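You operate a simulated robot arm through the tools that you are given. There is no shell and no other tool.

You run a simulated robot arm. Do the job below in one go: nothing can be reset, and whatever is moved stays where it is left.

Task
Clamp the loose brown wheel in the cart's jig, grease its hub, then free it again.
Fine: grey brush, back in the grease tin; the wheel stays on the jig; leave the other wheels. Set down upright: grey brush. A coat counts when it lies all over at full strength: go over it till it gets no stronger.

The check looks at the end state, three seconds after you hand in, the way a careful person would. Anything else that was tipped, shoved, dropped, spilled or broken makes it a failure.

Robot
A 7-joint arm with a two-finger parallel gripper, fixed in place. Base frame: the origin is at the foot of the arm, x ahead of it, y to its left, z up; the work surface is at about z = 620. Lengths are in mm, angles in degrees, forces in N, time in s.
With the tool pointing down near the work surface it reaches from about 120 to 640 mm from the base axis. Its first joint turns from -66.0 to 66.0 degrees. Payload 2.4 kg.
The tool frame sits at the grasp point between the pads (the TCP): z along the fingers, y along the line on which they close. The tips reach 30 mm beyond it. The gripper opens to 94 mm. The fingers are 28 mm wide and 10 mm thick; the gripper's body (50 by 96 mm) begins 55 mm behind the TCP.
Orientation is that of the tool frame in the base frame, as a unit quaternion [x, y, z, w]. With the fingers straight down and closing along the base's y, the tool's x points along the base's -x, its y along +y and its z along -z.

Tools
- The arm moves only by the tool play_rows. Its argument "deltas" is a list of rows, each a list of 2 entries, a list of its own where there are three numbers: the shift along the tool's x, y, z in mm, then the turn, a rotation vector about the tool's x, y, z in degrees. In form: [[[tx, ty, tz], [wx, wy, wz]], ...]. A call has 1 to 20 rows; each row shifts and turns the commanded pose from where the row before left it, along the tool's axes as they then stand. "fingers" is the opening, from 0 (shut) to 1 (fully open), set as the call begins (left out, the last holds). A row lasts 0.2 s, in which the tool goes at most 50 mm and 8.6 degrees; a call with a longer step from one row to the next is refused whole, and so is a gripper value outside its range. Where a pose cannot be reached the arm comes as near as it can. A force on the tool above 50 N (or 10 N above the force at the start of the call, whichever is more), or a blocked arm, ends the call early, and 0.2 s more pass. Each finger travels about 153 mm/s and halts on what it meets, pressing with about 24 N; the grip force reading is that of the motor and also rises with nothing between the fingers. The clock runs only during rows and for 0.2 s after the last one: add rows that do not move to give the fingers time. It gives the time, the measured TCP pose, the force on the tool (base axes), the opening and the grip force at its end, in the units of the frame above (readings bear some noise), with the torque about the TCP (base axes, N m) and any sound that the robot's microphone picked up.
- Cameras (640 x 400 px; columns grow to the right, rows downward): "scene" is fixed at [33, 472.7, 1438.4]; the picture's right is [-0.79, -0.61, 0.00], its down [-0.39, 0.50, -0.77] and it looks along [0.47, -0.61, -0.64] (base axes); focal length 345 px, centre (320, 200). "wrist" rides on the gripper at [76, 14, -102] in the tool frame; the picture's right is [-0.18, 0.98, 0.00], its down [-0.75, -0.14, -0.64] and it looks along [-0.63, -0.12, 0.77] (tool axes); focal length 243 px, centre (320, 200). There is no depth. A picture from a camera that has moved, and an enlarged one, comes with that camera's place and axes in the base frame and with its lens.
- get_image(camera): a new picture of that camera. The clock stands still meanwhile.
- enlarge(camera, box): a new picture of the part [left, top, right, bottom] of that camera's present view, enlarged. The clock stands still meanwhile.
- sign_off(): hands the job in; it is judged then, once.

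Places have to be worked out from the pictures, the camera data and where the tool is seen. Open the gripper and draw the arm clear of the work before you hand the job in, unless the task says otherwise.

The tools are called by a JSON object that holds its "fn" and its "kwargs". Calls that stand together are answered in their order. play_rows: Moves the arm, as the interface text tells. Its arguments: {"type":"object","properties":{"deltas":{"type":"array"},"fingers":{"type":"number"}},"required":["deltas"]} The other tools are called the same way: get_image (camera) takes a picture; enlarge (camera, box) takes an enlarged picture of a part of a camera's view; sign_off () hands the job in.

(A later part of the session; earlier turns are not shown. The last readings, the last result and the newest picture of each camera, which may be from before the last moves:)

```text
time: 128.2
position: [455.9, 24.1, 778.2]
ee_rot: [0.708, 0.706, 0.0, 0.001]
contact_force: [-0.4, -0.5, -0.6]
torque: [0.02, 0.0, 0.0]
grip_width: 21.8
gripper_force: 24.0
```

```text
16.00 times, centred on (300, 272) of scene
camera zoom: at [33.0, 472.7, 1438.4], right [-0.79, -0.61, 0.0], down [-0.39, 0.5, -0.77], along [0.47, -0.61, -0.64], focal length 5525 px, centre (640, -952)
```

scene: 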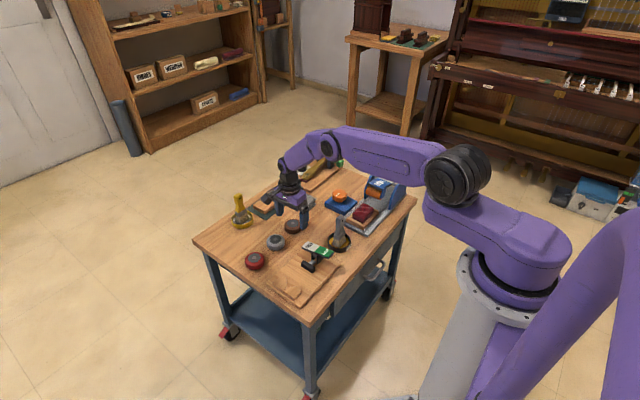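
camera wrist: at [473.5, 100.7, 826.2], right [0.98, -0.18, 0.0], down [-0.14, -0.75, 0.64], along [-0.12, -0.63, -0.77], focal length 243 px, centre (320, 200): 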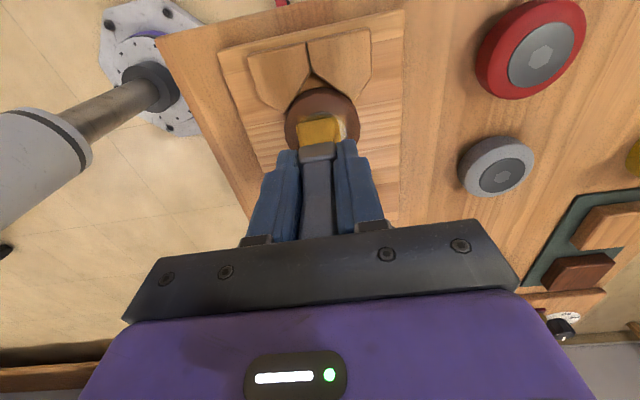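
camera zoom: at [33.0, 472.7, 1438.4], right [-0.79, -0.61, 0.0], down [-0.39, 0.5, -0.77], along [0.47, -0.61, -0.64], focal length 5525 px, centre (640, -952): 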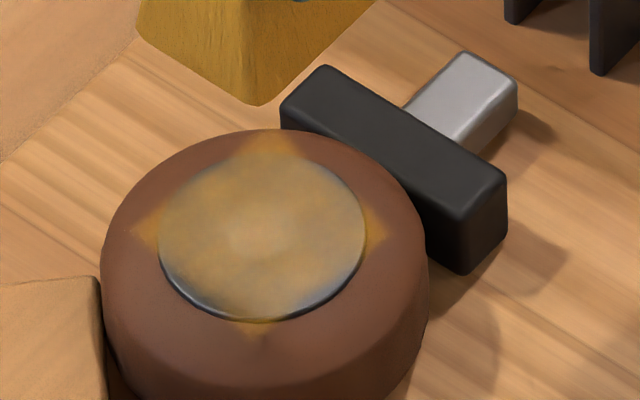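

The coat is growing but still patchy. I re-centre over the hub and lower again towards contact.

{"fn": "play_rows", "kwargs": {"deltas": [[[-1, 4, 20], [0, 0, 0]], [[0, 0, 20], [0, 0, 0]], [[0, 0, 12], [0, 0, 0]], [[0, 0, 5], [0, 0, 0]], [[0, 0, 0], [0, 0, 0]]]}}

{"fn": "play_rows", "kwargs": {"deltas": [[[0, 0, 0.6], [0, 0, 0]], [[0, 0, 0.6], [0, 0, 0]], [[0, 0, 0], [0, 0, 0]]]}}

```text
time: 129.4
position: [461.1, 23.9, 720.2]
ee_rot: [0.708, 0.706, 0.0, 0.002]
contact_force: [-0.3, -0.8, -1.1]
torque: [0.01, 0.04, 0.02]
grip_width: 21.9
gripper_force: 24.1
```

```text
time: 130.2
position: [459.0, 22.0, 720.3]
ee_rot: [0.708, 0.707, 0.0, 0.001]
contact_force: [-0.5, -0.6, -0.6]
torque: [-0.01, 0.0, -0.01]
grip_width: 21.9
gripper_force: 24.3
```

Free at z≈720. I continue by 0.5 mm.

{"fn": "play_rows", "kwargs": {"deltas": [[[0, 0, 0.5], [0, 0, 0]], [[0, 0, 0.5], [0, 0, 0]], [[0, 0, 0], [0, 0, 0]]]}}

```text
time: 131.0
position: [460.0, 22.5, 719.4]
ee_rot: [0.708, 0.706, 0.0, 0.002]
contact_force: [0.0, -0.6, -1.2]
torque: [0.02, 0.02, 0.02]
grip_width: 21.7
gripper_force: 23.6
```

Still free at z≈719.4. Further 0.4 mm steps.

{"fn": "play_rows", "kwargs": {"deltas": [[[0, 0, 0.4], [0, 0, 0]], [[0, 0, 0.4], [0, 0, 0]], [[0, 0, 0], [0, 0, 0]]]}}

```text
time: 131.8
position: [459.9, 23.7, 718.1]
ee_rot: [0.708, 0.706, 0.0, 0.001]
contact_force: [0.4, 0.5, -0.8]
torque: [0.03, 0.0, -0.02]
grip_width: 22.0
gripper_force: 24.0
```

{"fn": "play_rows", "kwargs": {"deltas": [[[0, 0, 0.4], [0, 0, 0]], [[0, 0, 0.4], [0, 0, 0]], [[0, 0, 0], [0, 0, 0]]]}}

```text
time: 132.6
position: [460.3, 22.8, 719.3]
ee_rot: [0.708, 0.706, 0.0, 0.001]
contact_force: [-4.7, -0.4, 28.7]
torque: [-0.12, 0.31, -0.02]
grip_width: 22.0
gripper_force: 24.0
```

Contact with 29 N. I ease off 0.25 mm and sweep in x ±6 mm.

{"fn": "play_rows", "kwargs": {"deltas": [[[0, 0, -0.25], [0, 0, 0]], [[0, -3, 0], [0, 0, 0]], [[0, -3, 0], [0, 0, 0]], [[0, 3, 0], [0, 0, 0]], [[0, 3, 0], [0, 0, 0]], [[0, 3, 0], [0, 0, 0]], [[0, 3, 0], [0, 0, 0]], [[0, -3, 0], [0, 0, 0]], [[0, -3, 0], [0, 0, 0]], [[3, 0, 0], [0, 0, 0]], [[3, 0, 0], [0, 0, 0]], [[-3, 0, 0], [0, 0, 0]], [[-3, 0, 0], [0, 0, 0]], [[-3, 0, 0], [0, 0, 0]], [[-3, 0, 0], [0, 0, 0]], [[3, 0, 0], [0, 0, 0]], [[3, 0, 0], [0, 0, 0]], [[0, 0, 0], [0, 0, 0]]]}}

{"fn": "enlarge", "kwargs": {"camera": "scene", "box": [275, 230, 345, 290]}}

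```text
time: 134.2
position: [458.1, 24.5, 717.6]
ee_rot: [0.708, 0.706, -0.007, -0.006]
contact_force: [-4.5, -1.3, 15.9]
torque: [-0.1, 0.23, 0.0]
grip_width: 21.8
gripper_force: 23.7
stopped in row 7: the force on the tool passed its limit at 51 N (the readings are from after the stop); the commanded pose is now the measured one
```

```text
6.67 times, centred on (310, 260) of scene
camera zoom: at [32.7, 472.7, 1438.5], right [-0.79, -0.61, 0.0], down [-0.39, 0.5, -0.77], along [0.47, -0.61, -0.64], focal length 2302 px, centre (387, -200)
```

zoom: 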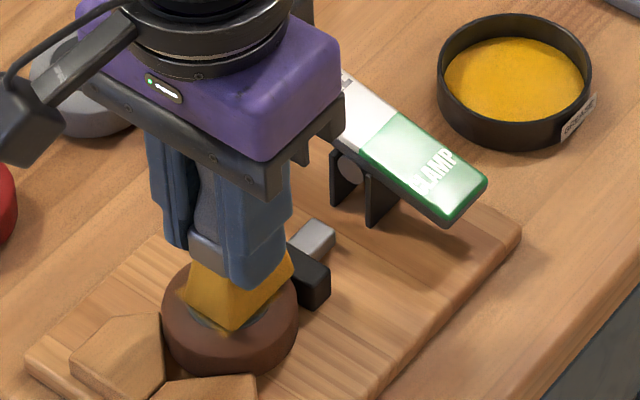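

The brush sticks to the hub under this much pressure and the arm stalled before reaching +x. I lift, undo the tilt, and look at the coat again.

{"fn": "play_rows", "kwargs": {"deltas": [[[0, 0, -6], [0, 0, 0]], [[0, 0, -10], [-1.1, 0, 0]], [[0, 0, -25], [0, 0, 0]], [[0, 0, -20], [0, 0, 0]], [[0, 0, 0], [0, 0, 0]]]}}

{"fn": "enlarge", "kwargs": {"camera": "wrist", "box": [285, 70, 355, 130]}}

{"fn": "enlarge", "kwargs": {"camera": "scene", "box": [290, 262, 310, 282]}}

```text
time: 135.4
position: [458.4, 24.1, 778.0]
ee_rot: [0.707, 0.707, 0.0, 0.001]
contact_force: [0.1, -0.3, -0.7]
torque: [-0.04, -0.01, 0.02]
grip_width: 21.7
gripper_force: 24.1
```

```text
6.67 times, centred on (320, 100) of wrist
camera zoom: at [473.0, 101.9, 881.4], right [0.98, -0.19, 0.0], down [-0.14, -0.75, 0.64], along [-0.12, -0.63, -0.77], focal length 1618 px, centre (320, 867)
```

zoom: 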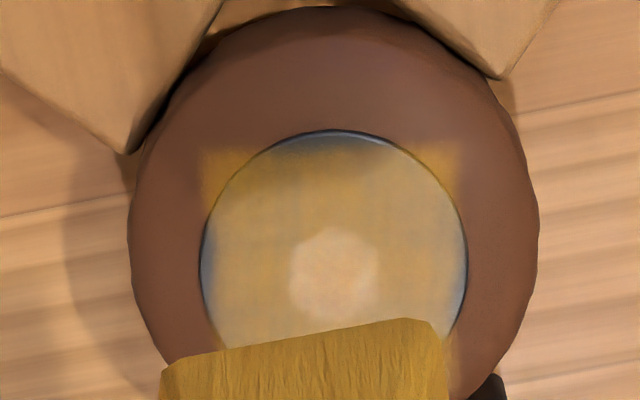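

```text
16.00 times, centred on (300, 272) of scene
camera zoom: at [33.0, 472.7, 1438.4], right [-0.79, -0.61, 0.0], down [-0.39, 0.5, -0.77], along [0.47, -0.61, -0.64], focal length 5525 px, centre (640, -952)
```

zoom: 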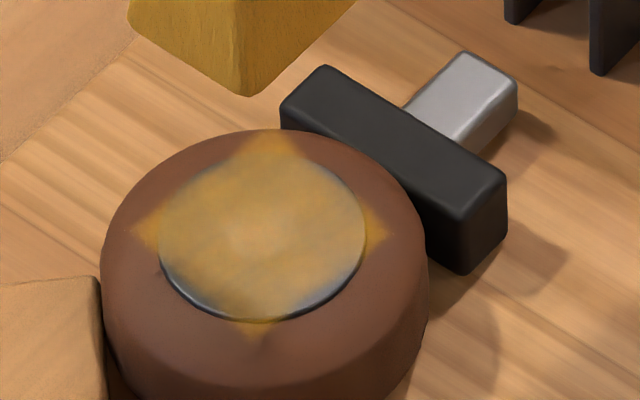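

The coat is clearly more amber now. To save the sliding, I test whether simply pressing adds grease: I lower again to light contact.

{"fn": "play_rows", "kwargs": {"deltas": [[[-1, 1.5, 20], [0, 0, 0]], [[0, 0, 20], [0, 0, 0]], [[0, 0, 14], [0, 0, 0]], [[0, 0, 5], [0, 0, 0]], [[0, 0, 0.5], [0, 0, 0]], [[0, 0, 0], [0, 0, 0]]]}}

{"fn": "play_rows", "kwargs": {"deltas": [[[0, 0, 0.4], [0, 0, 0]], [[0, 0, 0.4], [0, 0, 0]], [[0, 0, 0], [0, 0, 0]]]}}

```text
time: 136.8
position: [460.9, 23.4, 720.3]
ee_rot: [0.708, 0.707, 0.0, 0.002]
contact_force: [-0.5, -0.9, -1.2]
torque: [0.01, 0.01, -0.03]
grip_width: 21.9
gripper_force: 24.2
```

```text
time: 137.6
position: [462.9, 23.9, 718.5]
ee_rot: [0.707, 0.707, 0.001, 0.002]
contact_force: [0.5, -0.1, -1.5]
torque: [0.02, 0.0, 0.0]
grip_width: 21.7
gripper_force: 24.2
```

Still free. Further 0.4 mm steps.

{"fn": "play_rows", "kwargs": {"deltas": [[[0, 0, 0.4], [0, 0, 0]], [[0, 0, 0.4], [0, 0, 0]], [[0, 0, 0], [0, 0, 0]]]}}

```text
time: 138.4
position: [462.3, 23.4, 716.8]
ee_rot: [0.707, 0.707, 0.0, 0.002]
contact_force: [-1.6, 5.0, 15.5]
torque: [0.3, 0.19, -0.03]
grip_width: 21.8
gripper_force: 23.8
```

Contact at 15 N. I use slow, short strokes (±4 mm in x, then ±4 mm in y) at this lighter pressure.

{"fn": "play_rows", "kwargs": {"deltas": [[[0, -2, 0], [0, 0, 0]], [[0, -2, 0], [0, 0, 0]], [[0, -2, 0], [0, 0, 0]], [[0, 2, 0], [0, 0, 0]], [[0, 2, 0], [0, 0, 0]], [[0, 2, 0], [0, 0, 0]], [[0, 2, 0], [0, 0, 0]], [[0, -2, 0], [0, 0, 0]], [[0, -2, 0], [0, 0, 0]], [[2, 0, 0], [0, 0, 0]], [[2, 0, 0], [0, 0, 0]], [[-2, 0, 0], [0, 0, 0]], [[-2, 0, 0], [0, 0, 0]], [[-2, 0, 0], [0, 0, 0]], [[-2, 0, 0], [0, 0, 0]], [[2, 0, 0], [0, 0, 0]], [[2, 0, 0], [0, 0, 0]], [[0, 0, 0], [0, 0, 0]]]}}

{"fn": "enlarge", "kwargs": {"camera": "scene", "box": [275, 230, 345, 290]}}

```text
time: 142.2
position: [458.4, 21.6, 716.8]
ee_rot: [0.708, 0.706, 0.001, 0.002]
contact_force: [0.5, -9.2, 10.3]
torque: [-0.57, -0.13, -0.03]
grip_width: 21.7
gripper_force: 24.0
```

```text
6.67 times, centred on (310, 260) of scene
camera zoom: at [32.9, 472.5, 1438.5], right [-0.79, -0.61, 0.0], down [-0.39, 0.5, -0.77], along [0.47, -0.61, -0.64], focal length 2302 px, centre (387, -200)
```

zoom: 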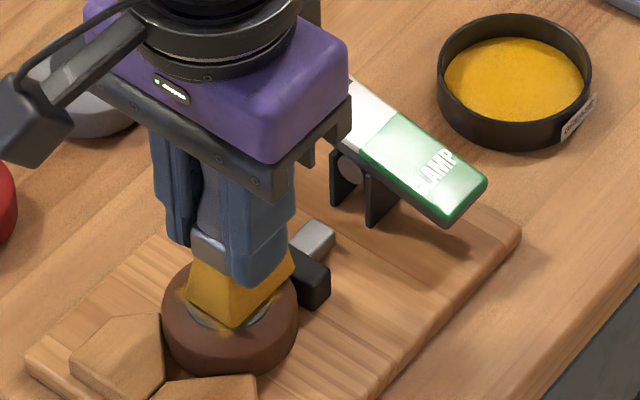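

That set ran fully in contact (10 N at the end). I repeat it with slightly wider strokes.

{"fn": "play_rows", "kwargs": {"deltas": [[[0, -2, 0], [0, 0, 0]], [[0, -2, 0], [0, 0, 0]], [[0, -2, 0], [0, 0, 0]], [[0, 2, 0], [0, 0, 0]], [[0, 2, 0], [0, 0, 0]], [[0, 2, 0], [0, 0, 0]], [[0, 2, 0], [0, 0, 0]], [[0, 2, 0], [0, 0, 0]], [[0, 2, 0], [0, 0, 0]], [[0, 2, 0], [0, 0, 0]], [[0, -2, 0], [0, 0, 0]], [[0, -2, 0], [0, 0, 0]], [[0, -2, 0], [0, 0, 0]], [[0, -2, 0], [0, 0, 0]], [[2, 0, 0], [0, 0, 0]], [[2, 0, 0], [0, 0, 0]], [[-2, 0, 0], [0, 0, 0]], [[-2, 0, 0], [0, 0, 0]], [[0, 0, 0], [0, 0, 0]]]}}

{"fn": "play_rows", "kwargs": {"deltas": [[[0, 0, -10], [0, 0, 0]], [[0, 0, -25], [0, 0, 0]], [[0, 0, -25], [0, 0, 0]], [[0, 0, 0], [0, 0, 0]]]}}

{"fn": "enlarge", "kwargs": {"camera": "wrist", "box": [285, 70, 355, 130]}}

{"fn": "enlarge", "kwargs": {"camera": "scene", "box": [290, 262, 310, 282]}}

```text
time: 143.7
position: [456.9, 23.0, 718.2]
ee_rot: [0.707, 0.707, -0.003, -0.002]
contact_force: [-4.0, 0.1, 14.9]
torque: [0.0, 0.15, -0.01]
grip_width: 21.9
gripper_force: 24.3
stopped in row 7: the force on the tool passed its limit at 53 N (the readings are from after the stop); the commanded pose is now the measured one
```

```text
time: 144.7
position: [457.7, 22.9, 778.1]
ee_rot: [0.707, 0.707, -0.002, -0.002]
contact_force: [0.6, 0.2, -1.0]
torque: [0.02, 0.01, 0.02]
grip_width: 21.9
gripper_force: 23.7
```

```text
6.67 times, centred on (320, 100) of wrist
camera zoom: at [472.7, 100.3, 881.2], right [0.98, -0.18, -0.01], down [-0.14, -0.75, 0.64], along [-0.12, -0.63, -0.77], focal length 1618 px, centre (320, 867)
```

zoom: 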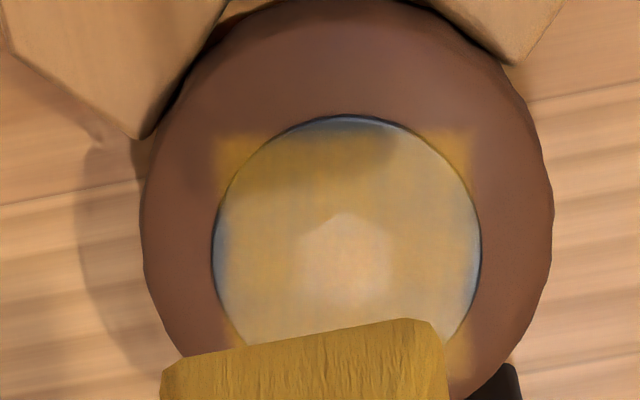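

```text
16.00 times, centred on (300, 272) of scene
camera zoom: at [33.0, 472.7, 1438.4], right [-0.79, -0.61, 0.0], down [-0.39, 0.5, -0.77], along [0.47, -0.61, -0.64], focal length 5525 px, centre (640, -952)
```

zoom: 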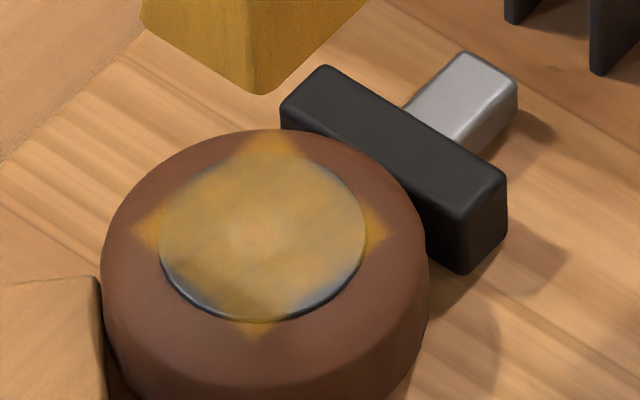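

The coat keeps strengthening but has weaker bands, and the bristles are getting paler. I correct the small tilt and go back for another dip.

{"fn": "play_rows", "kwargs": {"deltas": [[[0, 0, 0], [-0.3, 0, 0]], [[-16, -1, 0], [0, 0, 0]], [[-32, -1.3, 0], [0, 0, 0]], [[-32, -1.3, 0], [0, 0, 0]], [[-32, -1.3, 0], [0, 0, 0]], [[-32, -1.3, 0], [0, 0, 0]], [[-32, -1.2, 0], [0, 0, 0]], [[-15, 0, 0], [0, 0, 0]], [[0, 0, 20], [0, 0, 0]], [[0, 0, 25], [0, 0, 0]], [[0, 0, 20], [0, 0, 0]], [[0, 0, 15], [0, 0, 0]], [[0, 0, 5], [0, 0, 0]], [[0, 0, 0], [0, 0, 0]]]}}

{"fn": "enlarge", "kwargs": {"camera": "wrist", "box": [240, 60, 400, 250]}}

{"fn": "enlarge", "kwargs": {"camera": "scene", "box": [310, 180, 370, 260]}}

```text
time: 147.7
position: [450.1, -166.9, 691.1]
ee_rot: [0.707, 0.707, -0.001, 0.0]
contact_force: [0.4, 0.7, -0.9]
torque: [0.03, -0.01, 0.03]
grip_width: 21.6
gripper_force: 24.0
```

```text
2.11 times, centred on (320, 155) of wrist
camera zoom: at [465.0, -89.3, 794.5], right [0.98, -0.18, 0.0], down [-0.14, -0.75, 0.64], along [-0.12, -0.63, -0.77], focal length 511 px, centre (320, 295)
```

zoom: 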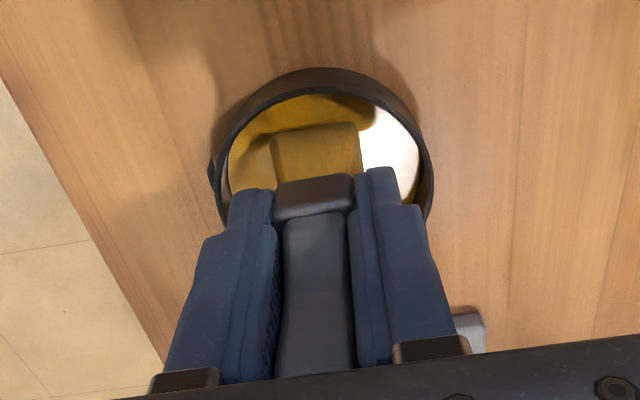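

```text
5.00 times, centred on (340, 220) of scene
camera zoom: at [33.0, 472.7, 1438.4], right [-0.79, -0.61, 0.0], down [-0.39, 0.5, -0.77], along [0.47, -0.61, -0.64], focal length 1727 px, centre (220, 100)
```

zoom: 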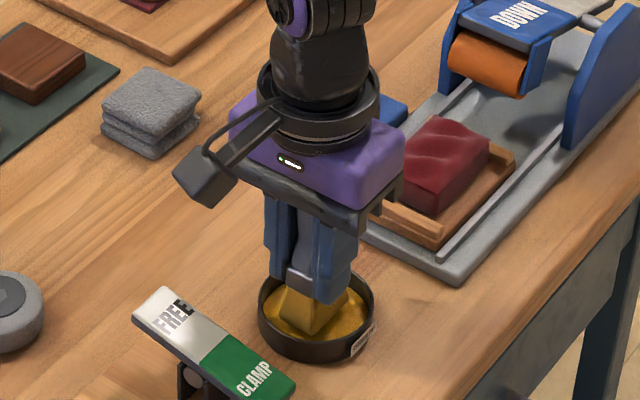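

The brush is inside the rim just over the tin's bottom. I lower it to contact in small steps.

{"fn": "play_rows", "kwargs": {"deltas": [[[0, 0, 1.5], [0, 0, 0]], [[0, 0, 1.5], [0, 0, 0]], [[0, 0, 1.2], [0, 0, 0]], [[0, 0, 1], [0, 0, 0]], [[0, 0, 0.8], [0, 0, 0]], [[0, 0, 0], [0, 0, 0]]]}}

{"fn": "play_rows", "kwargs": {"deltas": [[[0, 0, 0.6], [0, 0, 0]], [[0, 0, 0.6], [0, 0, 0]], [[0, 0, 0], [0, 0, 0]]]}}

```text
time: 149.1
position: [450.9, -167.9, 685.7]
ee_rot: [0.707, 0.707, 0.0, 0.001]
contact_force: [-0.3, 0.0, -0.9]
torque: [0.01, -0.02, -0.01]
grip_width: 21.9
gripper_force: 23.6
```

```text
time: 149.9
position: [450.0, -167.2, 684.3]
ee_rot: [0.707, 0.707, -0.002, 0.001]
contact_force: [-1.0, 3.0, 5.9]
torque: [-0.02, 0.05, -0.03]
grip_width: 21.7
gripper_force: 24.5
```

Light contact (6 N) at z≈684.5. I press 0.3 mm more, hold briefly, and check the bristle colour.

{"fn": "play_rows", "kwargs": {"deltas": [[[0, 0, 0.3], [0, 0, 0]], [[0, 0, 0], [0, 0, 0]], [[0, 0, 0], [0, 0, 0]], [[0, 0, 0], [0, 0, 0]]]}}

{"fn": "enlarge", "kwargs": {"camera": "scene", "box": [310, 180, 370, 260]}}

```text
time: 150.9
position: [451.2, -167.7, 684.5]
ee_rot: [0.707, 0.707, 0.0, 0.0]
contact_force: [-3.0, 6.6, 24.8]
torque: [0.05, 0.12, -0.03]
grip_width: 21.9
gripper_force: 24.0
```

```text
5.00 times, centred on (340, 220) of scene
camera zoom: at [32.6, 472.9, 1438.4], right [-0.79, -0.61, 0.0], down [-0.39, 0.5, -0.77], along [0.47, -0.61, -0.64], focal length 1727 px, centre (220, 100)
```

zoom: 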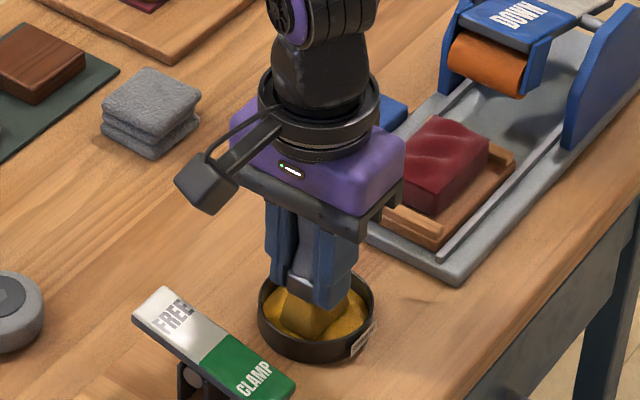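

The bristles are fully amber again. I lift and carry the brush back to just above the hub.

{"fn": "play_rows", "kwargs": {"deltas": [[[0, 0, -1], [0, 0, 0]], [[0, 0, -5], [0, 0, 0]], [[0, 0, -10], [0, 0, 0]], [[0, 0, -20], [0, 0, 0]], [[0, 0, -20], [0, 0, 0]], [[0, 0, -20], [0, 0, 0]], [[0, 0, -17.5], [0, 0, 0]], [[16, 1.4, 0], [0, 0, 0]], [[32, 1.4, 0], [0, 0, 0]], [[32, 1.4, 0], [0, 0, 0]], [[32, 1.4, 0], [0, 0, 0]], [[32, 1.4, 0], [0, 0, 0]], [[32, 1.4, 0], [0, 0, 0]], [[15, 1, 0], [0, 0, 0]], [[0, 0, 20], [0, 0, 0]], [[0, 0, 20], [0, 0, 0]], [[0, 0, 12], [0, 0, 0]], [[0, 0, 6.5], [0, 0, 0]], [[0, 0, 0], [0, 0, 0]]]}}

{"fn": "play_rows", "kwargs": {"deltas": [[[0, 0, 0.5], [0, 0, 0]], [[0, 0, 0.5], [0, 0, 0]], [[0, 0, 0], [0, 0, 0]]]}}

```text
time: 154.9
position: [460.1, 23.7, 718.2]
ee_rot: [0.707, 0.708, 0.0, 0.0]
contact_force: [-0.8, 0.3, -0.9]
torque: [0.02, 0.0, -0.02]
grip_width: 21.7
gripper_force: 24.2
```

```text
time: 155.7
position: [459.0, 24.2, 717.3]
ee_rot: [0.707, 0.707, 0.0, -0.001]
contact_force: [-0.1, -0.5, -0.7]
torque: [0.03, -0.01, -0.01]
grip_width: 21.9
gripper_force: 23.6
```

Near contact at z≈717.5. Fine steps of 0.3 mm now.

{"fn": "play_rows", "kwargs": {"deltas": [[[0, 0, 0.3], [0, 0, 0]], [[0, 0, 0.3], [0, 0, 0]], [[0, 0, 0], [0, 0, 0]]]}}

```text
time: 156.5
position: [459.8, 23.9, 717.8]
ee_rot: [0.707, 0.707, -0.001, 0.0]
contact_force: [-0.6, 1.7, 4.2]
torque: [0.08, 0.09, -0.01]
grip_width: 21.8
gripper_force: 23.8
```

Light contact (4 N). I add 0.1 mm and sweep ±7.5 mm in x, then ±4 mm in y.

{"fn": "play_rows", "kwargs": {"deltas": [[[0, -2.5, 0.1], [0, 0, 0]], [[0, -2.5, 0], [0, 0, 0]], [[0, -2.5, 0], [0, 0, 0]], [[0, 2.5, 0], [0, 0, 0]], [[0, 2.5, 0], [0, 0, 0]], [[0, 2.5, 0], [0, 0, 0]], [[0, 2.5, 0], [0, 0, 0]], [[0, 2.5, 0], [0, 0, 0]], [[0, 2.5, 0], [0, 0, 0]], [[0, -2.5, 0], [0, 0, 0]], [[0, -2.5, 0], [0, 0, 0]], [[0, -2.5, 0], [0, 0, 0]], [[2, 0, 0], [0, 0, 0]], [[2, 0, 0], [0, 0, 0]], [[-2, 0, 0], [0, 0, 0]], [[-2, 0, 0], [0, 0, 0]], [[-2, 0, 0], [0, 0, 0]], [[-2, 0, 0], [0, 0, 0]], [[2, 0, 0], [0, 0, 0]], [[2, 0, 0], [0, 0, 0]]]}}

{"fn": "enlarge", "kwargs": {"camera": "scene", "box": [275, 230, 345, 290]}}

```text
time: 158.0
position: [456.0, 23.6, 717.2]
ee_rot: [0.708, 0.706, -0.006, -0.007]
contact_force: [-4.8, -0.1, 16.8]
torque: [-0.01, 0.26, -0.02]
grip_width: 22.0
gripper_force: 24.4
stopped in row 7: the force on the tool passed its limit at 52 N (the readings are from after the stop); the commanded pose is now the measured one
```

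```text
6.67 times, centred on (310, 260) of scene
camera zoom: at [32.7, 472.7, 1438.4], right [-0.79, -0.61, 0.0], down [-0.39, 0.5, -0.77], along [0.47, -0.61, -0.64], focal length 2302 px, centre (387, -200)
```

zoom: 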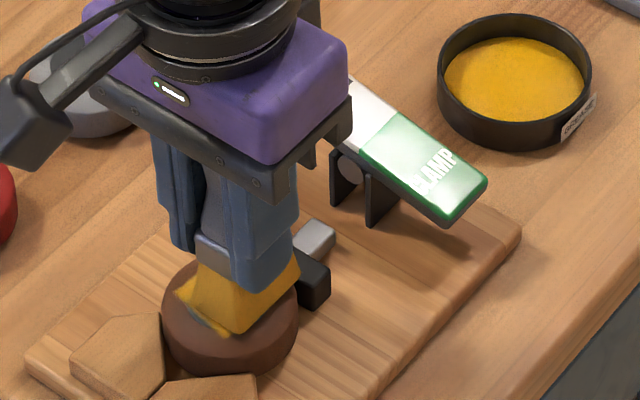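

It jams only when returning from beyond about x=455, where the bristle edge seems to catch the hub's rim. I lift, undo the tilt and check the coat; from now on I keep x between 456 and 466.

{"fn": "play_rows", "kwargs": {"deltas": [[[0, 0, -6], [0, 0, 0]], [[0, 0, -10], [-1.05, -0.08, 0]], [[0, 0, -25], [0, 0, 0]], [[0, 0, -20], [0, 0, 0]], [[0, 0, 0], [0, 0, 0]]]}}

{"fn": "enlarge", "kwargs": {"camera": "wrist", "box": [285, 70, 355, 130]}}

{"fn": "enlarge", "kwargs": {"camera": "scene", "box": [290, 262, 310, 282]}}

```text
time: 159.2
position: [455.4, 19.3, 778.5]
ee_rot: [0.708, 0.706, -0.001, 0.0]
contact_force: [0.3, 0.0, -0.8]
torque: [0.03, -0.03, 0.01]
grip_width: 21.7
gripper_force: 24.1
```

```text
6.67 times, centred on (320, 100) of wrist
camera zoom: at [469.6, 97.3, 882.0], right [0.98, -0.19, 0.0], down [-0.14, -0.75, 0.64], along [-0.12, -0.63, -0.77], focal length 1618 px, centre (320, 867)
```

zoom: 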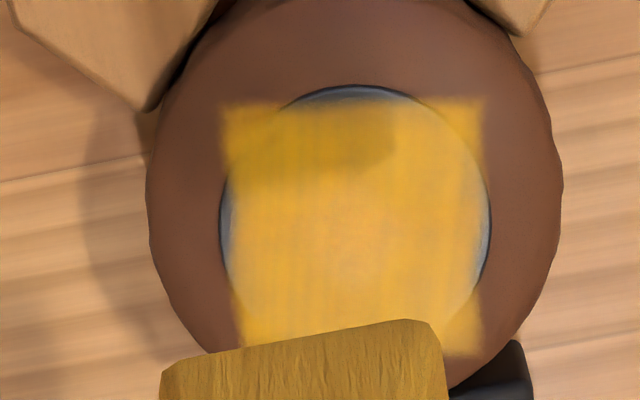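

```text
16.00 times, centred on (300, 272) of scene
camera zoom: at [33.0, 472.7, 1438.4], right [-0.79, -0.61, 0.0], down [-0.39, 0.5, -0.77], along [0.47, -0.61, -0.64], focal length 5525 px, centre (640, -952)
```

zoom: 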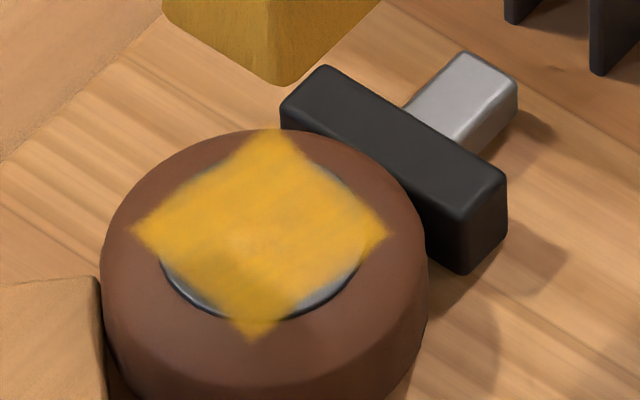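

That fresh load made a big difference: the hub patch is now strongly amber all over. I do another pass to make sure it gains no more, re-centring at about (461, 23.5).

{"fn": "play_rows", "kwargs": {"deltas": [[[4, 5.5, 15], [0, 0, 0]], [[0, 0, 20], [0, 0, 0]], [[0, 0, 17], [0, 0, 0]], [[0, 0, 6], [0, 0, 0]], [[0, 0, 1], [0, 0, 0]], [[0, 0, 0], [0, 0, 0]]]}}

{"fn": "play_rows", "kwargs": {"deltas": [[[0, 0, 0.4], [0, 0, 0]], [[0, 0, 0.4], [0, 0, 0]], [[0, 0, 0], [0, 0, 0]]]}}

```text
time: 160.6
position: [462.3, 26.5, 719.8]
ee_rot: [0.707, 0.707, -0.001, 0.001]
contact_force: [0.0, -0.5, -1.0]
torque: [0.0, -0.03, 0.01]
grip_width: 21.7
gripper_force: 24.0
```

```text
time: 161.4
position: [461.7, 27.7, 719.6]
ee_rot: [0.708, 0.706, -0.001, 0.001]
contact_force: [-0.3, 0.2, -0.5]
torque: [0.01, 0.0, -0.03]
grip_width: 22.0
gripper_force: 24.3
```

The arm reads y≈27 now, so I shift back 3.5 mm in y and continue down in 0.4 mm steps.

{"fn": "play_rows", "kwargs": {"deltas": [[[-3.5, 0, 0.4], [0, 0, 0]], [[0, 0, 0.4], [0, 0, 0]], [[0, 0, 0], [0, 0, 0]]]}}

{"fn": "play_rows", "kwargs": {"deltas": [[[0, 0, 0.3], [0, 0, 0]], [[0, 0, 0.3], [0, 0, 0]], [[0, 0, 0], [0, 0, 0]]]}}

```text
time: 162.2
position: [461.2, 23.2, 718.0]
ee_rot: [0.708, 0.706, 0.0, 0.002]
contact_force: [-3.5, -1.5, 17.9]
torque: [-0.14, 0.27, 0.0]
grip_width: 22.0
gripper_force: 23.8
```

```text
time: 163.0
position: [461.3, 23.7, 717.3]
ee_rot: [0.707, 0.707, 0.0, 0.001]
contact_force: [-7.7, -3.7, 43.9]
torque: [-0.27, 0.54, -0.01]
grip_width: 21.9
gripper_force: 24.4
```

Contact is firm at 44 N, so I back off 0.5 mm and stroke within x 457–466 and y ±4.

{"fn": "play_rows", "kwargs": {"deltas": [[[0, 0, -0.5], [0, 0, 0]], [[0, -2, 0], [0, 0, 0]], [[0, -2, 0], [0, 0, 0]], [[0, 2, 0], [0, 0, 0]], [[0, 2, 0], [0, 0, 0]], [[0, 2.5, 0], [0, 0, 0]], [[0, 2.5, 0], [0, 0, 0]], [[0, -2.5, 0], [0, 0, 0]], [[0, -2.5, 0], [0, 0, 0]], [[2, 0, 0], [0, 0, 0]], [[2, 0, 0], [0, 0, 0]], [[-2, 0, 0], [0, 0, 0]], [[-2, 0, 0], [0, 0, 0]], [[-2, 0, 0], [0, 0, 0]], [[-2, 0, 0], [0, 0, 0]], [[2, 0, 0], [0, 0, 0]], [[2, 0, 0], [0, 0, 0]], [[0, 0, 0], [0, 0, 0]]]}}

{"fn": "play_rows", "kwargs": {"deltas": [[[0, 0, -6], [0, 0, 0]], [[0, 0, -10], [0, 0, 0]], [[0, 0, -25], [0, 0, 0]], [[0, 0, -20], [0, 0, 0]], [[0, 0, 0], [0, 0, 0]], [[0, 0, 0], [0, 0, 0]]]}}

{"fn": "enlarge", "kwargs": {"camera": "wrist", "box": [285, 70, 355, 130]}}

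{"fn": "enlarge", "kwargs": {"camera": "scene", "box": [290, 262, 310, 282]}}

```text
time: 166.8
position: [461.5, 25.0, 718.7]
ee_rot: [0.707, 0.707, 0.0, 0.001]
contact_force: [-0.3, 0.2, -0.8]
torque: [-0.02, -0.03, 0.0]
grip_width: 21.5
gripper_force: 24.1
```

```text
time: 168.2
position: [461.7, 25.5, 778.8]
ee_rot: [0.708, 0.707, 0.0, 0.0]
contact_force: [0.6, -0.1, -1.1]
torque: [-0.03, -0.01, 0.03]
grip_width: 21.8
gripper_force: 24.5
```

```text
6.67 times, centred on (320, 100) of wrist
camera zoom: at [476.1, 101.6, 882.4], right [0.98, -0.19, 0.0], down [-0.14, -0.75, 0.64], along [-0.12, -0.63, -0.77], focal length 1618 px, centre (320, 867)
```

zoom: 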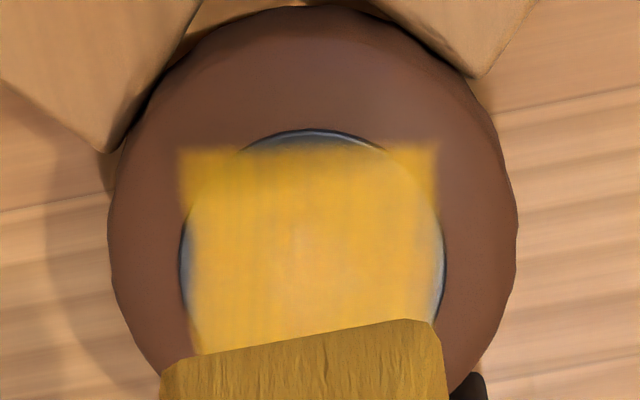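

```text
16.00 times, centred on (300, 272) of scene
camera zoom: at [33.0, 472.7, 1438.4], right [-0.79, -0.61, 0.0], down [-0.39, 0.5, -0.77], along [0.47, -0.61, -0.64], focal length 5525 px, centre (640, -952)
```

zoom: 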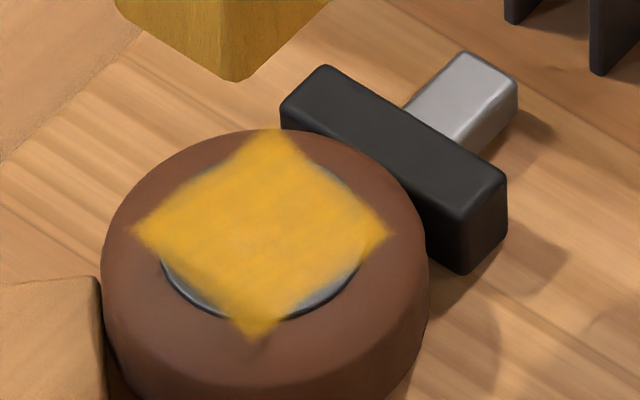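

The centre has filled in too. I enlarge to judge how even it is.

{"fn": "enlarge", "kwargs": {"camera": "wrist", "box": [300, 84, 340, 112]}}

{"fn": "enlarge", "kwargs": {"camera": "scene", "box": [292, 260, 306, 274]}}

```text
14.29 times, centred on (320, 98) of wrist
camera zoom: at [476.1, 101.6, 882.4], right [0.98, -0.19, 0.0], down [-0.14, -0.75, 0.64], along [-0.12, -0.63, -0.77], focal length 3466 px, centre (320, 1657)
```

zoom: 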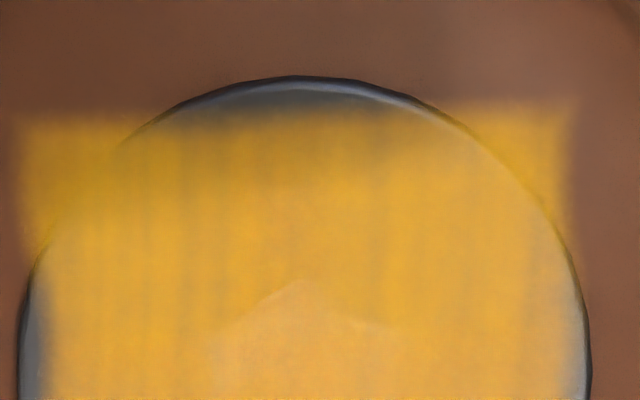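

```text
16.00 times, centred on (299, 267) of scene
camera zoom: at [33.0, 472.7, 1438.4], right [-0.79, -0.61, 0.0], down [-0.39, 0.5, -0.77], along [0.47, -0.61, -0.64], focal length 5525 px, centre (656, -872)
```

zoom: 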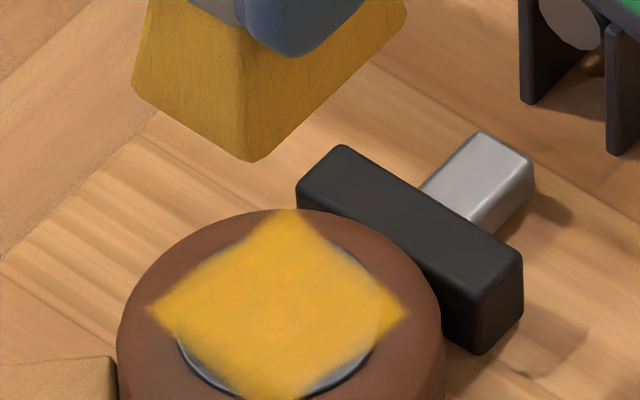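

The hub's hexagon still shows faintly through, so I do one more dip and pass to be sure the coat is at full strength.

{"fn": "play_rows", "kwargs": {"deltas": [[[-17, -1.6, 0], [0, 0, 0]], [[-32, -1.6, 0], [0, 0, 0]], [[-32, -1.6, 0], [0, 0, 0]], [[-32, -1.6, 0], [0, 0, 0]], [[-32, -1.6, 0], [0, 0, 0]], [[-32, -1.6, 0], [0, 0, 0]], [[-16, -1.6, 0], [0, 0, 0]], [[0, 0, 20], [0, 0, 0]], [[0, 0, 25], [0, 0, 0]], [[0, 0, 20], [0, 0, 0]], [[0, 0, 15], [0, 0, 0]], [[0, 0, 6], [0, 0, 0]], [[0, 0, 0], [0, 0, 0]]]}}

{"fn": "enlarge", "kwargs": {"camera": "wrist", "box": [240, 60, 400, 250]}}

{"fn": "enlarge", "kwargs": {"camera": "scene", "box": [310, 180, 370, 260]}}

```text
time: 171.0
position: [450.6, -169.2, 693.2]
ee_rot: [0.708, 0.706, 0.0, 0.001]
contact_force: [0.3, -0.1, -0.8]
torque: [0.01, 0.0, 0.01]
grip_width: 21.7
gripper_force: 24.3
```

```text
2.11 times, centred on (320, 155) of wrist
camera zoom: at [465.0, -91.7, 796.4], right [0.98, -0.19, 0.0], down [-0.14, -0.75, 0.64], along [-0.12, -0.63, -0.77], focal length 511 px, centre (320, 295)
```

zoom: 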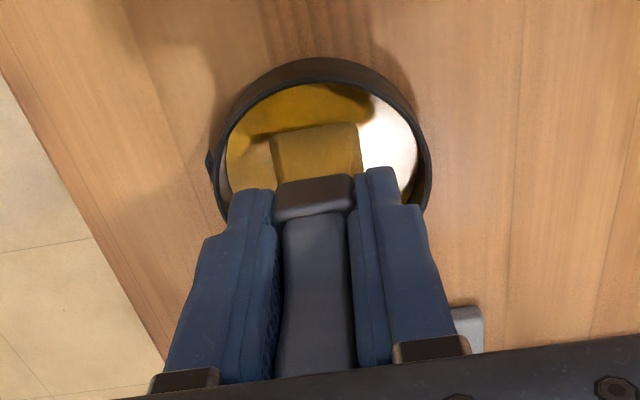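

```text
5.00 times, centred on (340, 220) of scene
camera zoom: at [33.0, 472.7, 1438.4], right [-0.79, -0.61, 0.0], down [-0.39, 0.5, -0.77], along [0.47, -0.61, -0.64], focal length 1727 px, centre (220, 100)
```

zoom: 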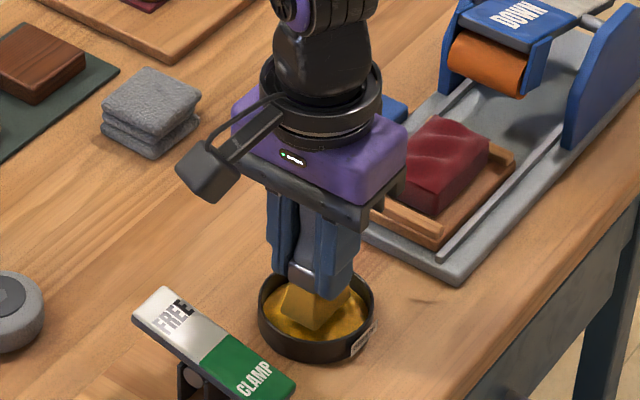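

The brush hangs in the tin about 8 mm above its bottom. I shift 1.5 mm towards the tin's centre and lower to contact.

{"fn": "play_rows", "kwargs": {"deltas": [[[1.5, 0, 2], [0, 0, 0]], [[0, 0, 2], [0, 0, 0]], [[0, 0, 1.5], [0, 0, 0]], [[0, 0, 1], [0, 0, 0]], [[0, 0, 0.8], [0, 0, 0]], [[0, 0, 0], [0, 0, 0]]]}}

{"fn": "play_rows", "kwargs": {"deltas": [[[0, 0, 0.5], [0, 0, 0]], [[0, 0, 0.5], [0, 0, 0]], [[0, 0, 0], [0, 0, 0]]]}}

```text
time: 172.4
position: [451.2, -168.3, 686.5]
ee_rot: [0.707, 0.707, -0.001, 0.001]
contact_force: [0.7, 0.6, -1.0]
torque: [0.0, 0.05, -0.01]
grip_width: 21.9
gripper_force: 24.5
```

```text
time: 173.2
position: [450.8, -166.8, 683.6]
ee_rot: [0.708, 0.707, -0.001, 0.001]
contact_force: [0.2, 0.2, -0.9]
torque: [0.0, 0.0, -0.03]
grip_width: 21.6
gripper_force: 23.6
```

No contact yet at z≈685. I go 0.4 mm at a time.

{"fn": "play_rows", "kwargs": {"deltas": [[[0, 0, 0.4], [0, 0, 0]], [[0, 0, 0.4], [0, 0, 0]], [[0, 0, 0], [0, 0, 0]]]}}

```text
time: 174.0
position: [452.3, -166.1, 685.1]
ee_rot: [0.707, 0.707, 0.0, 0.001]
contact_force: [-2.3, 2.6, 11.2]
torque: [-0.05, 0.09, -0.06]
grip_width: 21.7
gripper_force: 24.1
```

Contact with 11 N. I press 0.2 mm more, hold to load up, and look.

{"fn": "play_rows", "kwargs": {"deltas": [[[0, 0, 0.2], [0, 0, 0]], [[0, 0, 0], [0, 0, 0]], [[0, 0, 0], [0, 0, 0]], [[0, 0, 0], [0, 0, 0]], [[0, 0, 0], [0, 0, 0]]]}}

{"fn": "enlarge", "kwargs": {"camera": "scene", "box": [310, 180, 370, 260]}}

```text
time: 175.2
position: [451.8, -166.7, 685.5]
ee_rot: [0.708, 0.707, 0.0, 0.001]
contact_force: [4.0, 3.9, 12.9]
torque: [0.04, -0.16, 0.06]
grip_width: 21.7
gripper_force: 24.3
```

```text
5.00 times, centred on (340, 220) of scene
camera zoom: at [32.9, 472.8, 1438.4], right [-0.79, -0.61, 0.0], down [-0.39, 0.5, -0.77], along [0.47, -0.61, -0.64], focal length 1727 px, centre (220, 100)
```

zoom: 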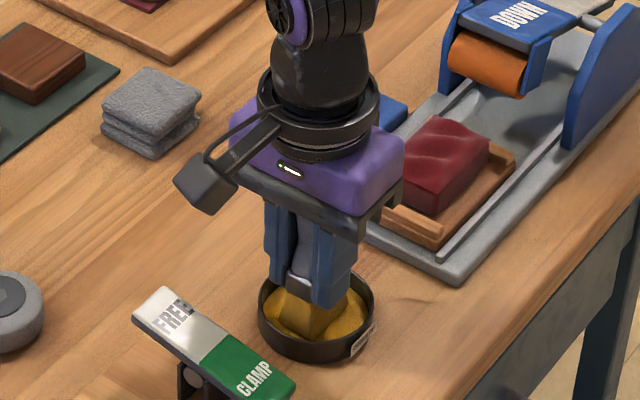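

Loaded again. I carry the brush back to above the hub at (461, 23.5).

{"fn": "play_rows", "kwargs": {"deltas": [[[0, 0, -1], [0, 0, 0]], [[0, 0, -5], [0, 0, 0]], [[0, 0, -10], [0, 0, 0]], [[0, 0, -20], [0, 0, 0]], [[0, 0, -20], [0, 0, 0]], [[0, 0, -20], [0, 0, 0]], [[0, 0, -17.5], [0, 0, 0]], [[16, 1.4, 0], [0, 0, 0]], [[32, 1.4, 0], [0, 0, 0]], [[32, 1.4, 0], [0, 0, 0]], [[32, 1.4, 0], [0, 0, 0]], [[32, 1.4, 0], [0, 0, 0]], [[32, 1.4, 0], [0, 0, 0]], [[14.5, 1.3, 0], [0, 0, 0]], [[0, 0, 20], [0, 0, 0]], [[0, 0, 20], [0, 0, 0]], [[0, 0, 12], [0, 0, 0]], [[0, 0, 6], [0, 0, 0]], [[0, 0, 0.5], [0, 0, 0]], [[0, 0, 0], [0, 0, 0]]]}}

{"fn": "play_rows", "kwargs": {"deltas": [[[0, 0, 0.5], [0, 0, 0]], [[0, 0, 0.5], [0, 0, 0]], [[0, 0, 0], [0, 0, 0]]]}}

```text
time: 179.4
position: [461.4, 23.8, 718.9]
ee_rot: [0.707, 0.708, 0.0, 0.0]
contact_force: [0.1, -0.1, -0.9]
torque: [0.02, -0.03, -0.04]
grip_width: 21.9
gripper_force: 23.9
```

```text
time: 180.2
position: [459.9, 22.9, 718.2]
ee_rot: [0.707, 0.707, 0.0, 0.001]
contact_force: [-1.0, 6.2, 13.5]
torque: [0.31, 0.11, -0.02]
grip_width: 21.6
gripper_force: 23.6
```

Contact at 13.5 N. I stroke in x from about 457 to 465 and in y ±4.

{"fn": "play_rows", "kwargs": {"deltas": [[[0, -2, 0], [0, 0, 0]], [[0, -1.5, 0], [0, 0, 0]], [[0, 2, 0], [0, 0, 0]], [[0, 2, 0], [0, 0, 0]], [[0, 2, 0], [0, 0, 0]], [[0, 2, 0], [0, 0, 0]], [[0, -2, 0], [0, 0, 0]], [[0, -2.5, 0], [0, 0, 0]], [[2, 0, 0], [0, 0, 0]], [[2, 0, 0], [0, 0, 0]], [[-2, 0, 0], [0, 0, 0]], [[-2, 0, 0], [0, 0, 0]], [[-2, 0, 0], [0, 0, 0]], [[-2, 0, 0], [0, 0, 0]], [[2, 0, 0], [0, 0, 0]], [[2, 0, 0], [0, 0, 0]], [[0, 2, 0], [0, 0, 0]], [[0, 2, 0], [0, 0, 0]], [[0, -4, 0], [0, 0, 0]], [[0, 0, 0], [0, 0, 0]]]}}

{"fn": "play_rows", "kwargs": {"deltas": [[[0, 0, -6], [0, 0, 0]], [[0, 0, -10], [0, 0, 0]], [[0, 0, -25], [0, 0, 0]], [[0, 0, -20], [0, 0, 0]], [[0, 0, 0], [0, 0, 0]], [[0, 0, 0], [0, 0, 0]]]}}

{"fn": "enlarge", "kwargs": {"camera": "wrist", "box": [285, 70, 355, 130]}}

{"fn": "enlarge", "kwargs": {"camera": "scene", "box": [290, 262, 310, 282]}}

```text
time: 184.4
position: [461.2, 22.7, 718.2]
ee_rot: [0.709, 0.705, 0.001, 0.002]
contact_force: [6.1, -13.1, 16.4]
torque: [-0.77, -0.34, -0.01]
grip_width: 21.9
gripper_force: 24.1
```

```text
time: 185.8
position: [461.3, 22.0, 779.2]
ee_rot: [0.707, 0.707, -0.001, 0.001]
contact_force: [-0.2, 1.0, -0.4]
torque: [0.0, 0.02, -0.03]
grip_width: 21.6
gripper_force: 24.1
```

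```text
6.67 times, centred on (320, 100) of wrist
camera zoom: at [475.6, 99.8, 882.7], right [0.98, -0.19, 0.0], down [-0.14, -0.75, 0.64], along [-0.12, -0.63, -0.77], focal length 1618 px, centre (320, 867)
```

zoom: 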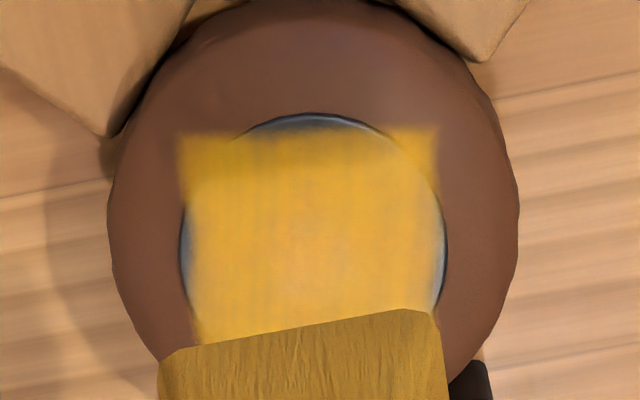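

```text
16.00 times, centred on (300, 272) of scene
camera zoom: at [33.0, 472.7, 1438.4], right [-0.79, -0.61, 0.0], down [-0.39, 0.5, -0.77], along [0.47, -0.61, -0.64], focal length 5525 px, centre (640, -952)
```

zoom: 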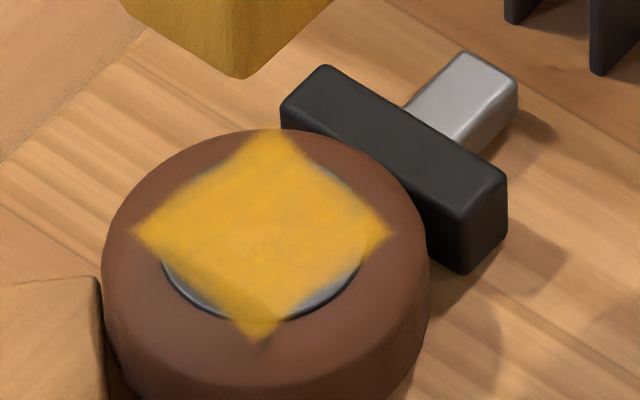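

The picture is practically unchanged from before this pass, so the coat seems saturated. I compare at the highest zoom.

{"fn": "enlarge", "kwargs": {"camera": "wrist", "box": [300, 84, 340, 112]}}

{"fn": "enlarge", "kwargs": {"camera": "scene", "box": [292, 260, 306, 274]}}

```text
14.29 times, centred on (320, 98) of wrist
camera zoom: at [475.6, 99.8, 882.7], right [0.98, -0.19, 0.0], down [-0.14, -0.75, 0.64], along [-0.12, -0.63, -0.77], focal length 3466 px, centre (320, 1657)
```

zoom: 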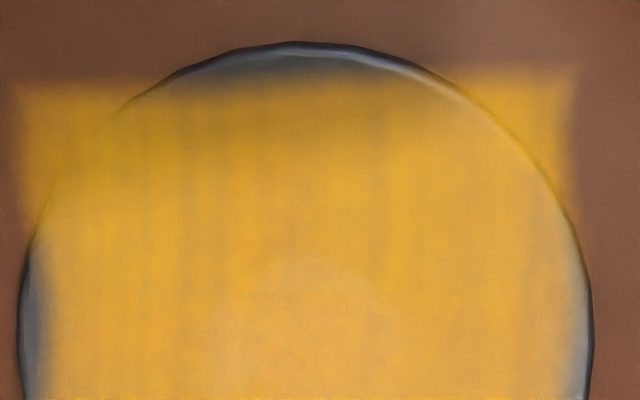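

```text
16.00 times, centred on (299, 267) of scene
camera zoom: at [33.0, 472.7, 1438.4], right [-0.79, -0.61, 0.0], down [-0.39, 0.5, -0.77], along [0.47, -0.61, -0.64], focal length 5525 px, centre (656, -872)
```

zoom: 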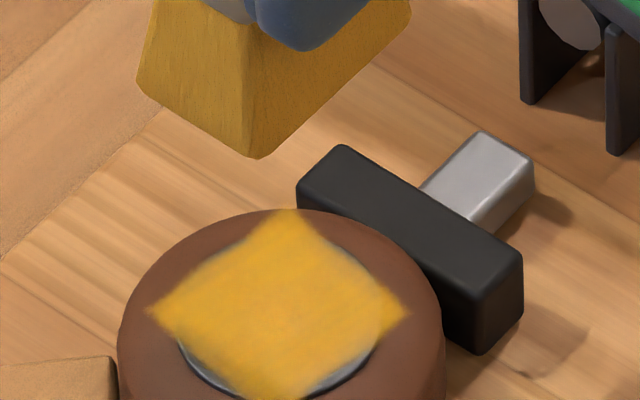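

The coat pattern and strength are unchanged after a fresh load, so it is at full strength. I now carry the brush back into the grease tin.

{"fn": "play_rows", "kwargs": {"deltas": [[[-14.5, -1.3, 0], [0, 0, 0]], [[-32, -1.4, 0], [0, 0, 0]], [[-32, -1.4, 0], [0, 0, 0]], [[-32, -1.4, 0], [0, 0, 0]], [[-32, -1.4, 0], [0, 0, 0]], [[-32, -1.4, 0], [0, 0, 0]], [[-16, -1.4, 0], [0, 0, 0]], [[0, 0, 0], [0, 0, 0]], [[0, 0, 20], [0, 0, 0]], [[0, 0, 25], [0, 0, 0]], [[0, 0, 20], [0, 0, 0]], [[0, 0, 15], [0, 0, 0]], [[0, 0, 7], [0, 0, 0]], [[0, 0, 3], [0, 0, 0]], [[0, 0, 0], [0, 0, 0]]]}}

{"fn": "enlarge", "kwargs": {"camera": "wrist", "box": [240, 60, 400, 250]}}

{"fn": "enlarge", "kwargs": {"camera": "scene", "box": [310, 180, 370, 260]}}

```text
time: 189.0
position: [452.1, -167.7, 688.3]
ee_rot: [0.707, 0.707, -0.001, 0.001]
contact_force: [0.1, 0.1, -1.5]
torque: [0.02, 0.0, 0.0]
grip_width: 22.1
gripper_force: 23.9
```

```text
2.11 times, centred on (320, 155) of wrist
camera zoom: at [466.4, -90.1, 791.4], right [0.98, -0.19, 0.0], down [-0.14, -0.75, 0.64], along [-0.12, -0.63, -0.77], focal length 511 px, centre (320, 295)
```

zoom: 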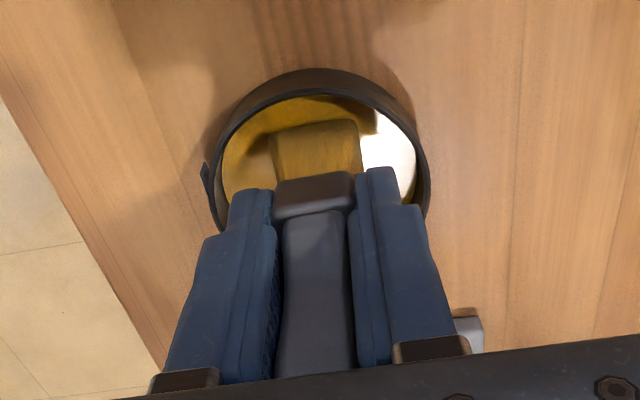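

```text
5.00 times, centred on (340, 220) of scene
camera zoom: at [33.0, 472.7, 1438.4], right [-0.79, -0.61, 0.0], down [-0.39, 0.5, -0.77], along [0.47, -0.61, -0.64], focal length 1727 px, centre (220, 100)
```

zoom: 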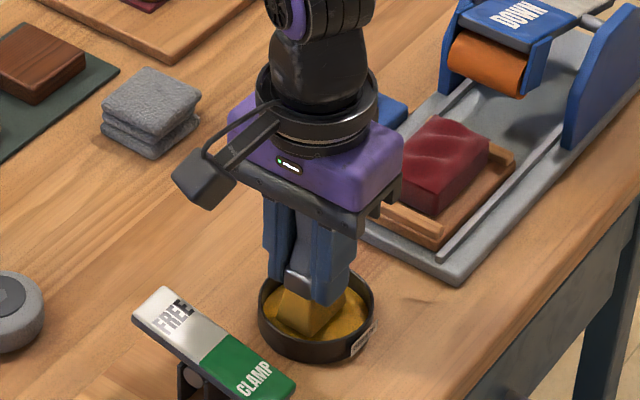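

The brush is inside the tin, about 4–5 mm above the bottom. I lower it gently.

{"fn": "play_rows", "kwargs": {"deltas": [[[0, 0, 2], [0, 0, 0]], [[0, 0, 1.5], [0, 0, 0]], [[0, 0, 0.6], [0, 0, 0]], [[0, 0, 0], [0, 0, 0]]]}}

{"fn": "play_rows", "kwargs": {"deltas": [[[0, 0, 0.4], [0, 0, 0]], [[0, 0, 0], [0, 0, 0]]]}}

```text
time: 190.0
position: [450.7, -166.3, 685.7]
ee_rot: [0.708, 0.706, 0.0, 0.001]
contact_force: [0.4, 0.2, 1.0]
torque: [-0.05, -0.01, 0.0]
grip_width: 21.6
gripper_force: 24.3
```

```text
time: 190.6
position: [450.3, -167.7, 684.5]
ee_rot: [0.707, 0.707, 0.0, 0.001]
contact_force: [-2.4, 3.1, 21.6]
torque: [-0.39, 0.18, -0.02]
grip_width: 21.7
gripper_force: 24.4
```

It stands firmly on the bottom (22 N). I ease off 0.3 mm and open the fingers a little.

{"fn": "play_rows", "kwargs": {"deltas": [[[0, 0, -0.3], [0, 0, 0]], [[0, 0, 0], [0, 0, 0]]]}}

{"fn": "play_rows", "kwargs": {"deltas": [[[0, 0, 0], [0, 0, 0]], [[0, 0, 0], [0, 0, 0]]], "fingers": 0.36}}

{"fn": "enlarge", "kwargs": {"camera": "wrist", "box": [240, 60, 400, 250]}}

{"fn": "enlarge", "kwargs": {"camera": "scene", "box": [310, 180, 370, 260]}}

```text
time: 191.2
position: [450.7, -167.5, 685.1]
ee_rot: [0.708, 0.706, 0.0, 0.001]
contact_force: [0.3, 5.1, 15.6]
torque: [-0.13, -0.02, 0.0]
grip_width: 21.8
gripper_force: 23.8
```

```text
time: 191.8
position: [450.6, -168.0, 683.8]
ee_rot: [0.708, 0.706, 0.0, 0.001]
contact_force: [0.4, 2.7, 12.2]
torque: [-0.12, 0.04, -0.01]
grip_width: 33.9
gripper_force: 0.0
```

```text
2.11 times, centred on (320, 155) of wrist
camera zoom: at [465.2, -90.8, 788.0], right [0.98, -0.19, 0.0], down [-0.14, -0.75, 0.64], along [-0.12, -0.63, -0.77], focal length 511 px, centre (320, 295)
```

zoom: 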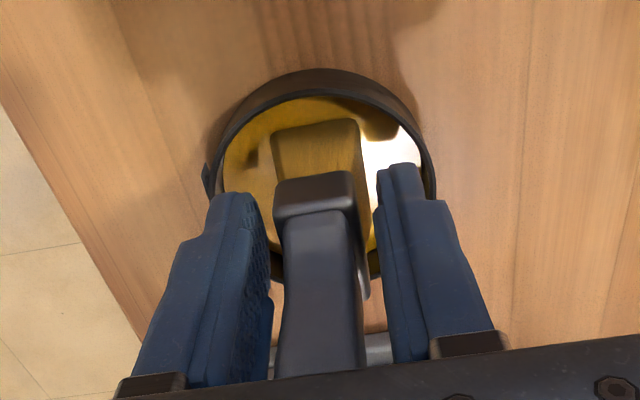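

```text
5.00 times, centred on (340, 220) of scene
camera zoom: at [32.8, 472.8, 1438.4], right [-0.79, -0.61, 0.0], down [-0.39, 0.5, -0.77], along [0.47, -0.61, -0.64], focal length 1727 px, centre (220, 100)
```

zoom: 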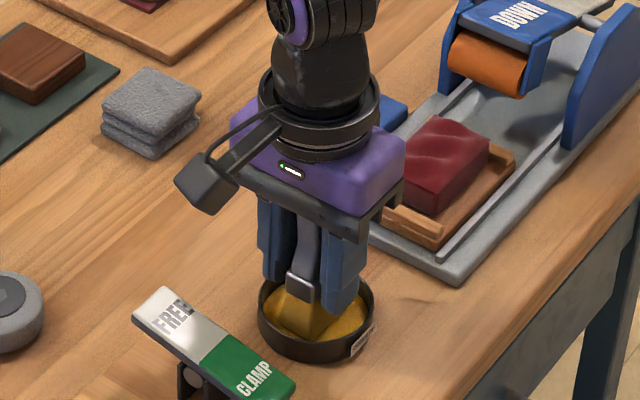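

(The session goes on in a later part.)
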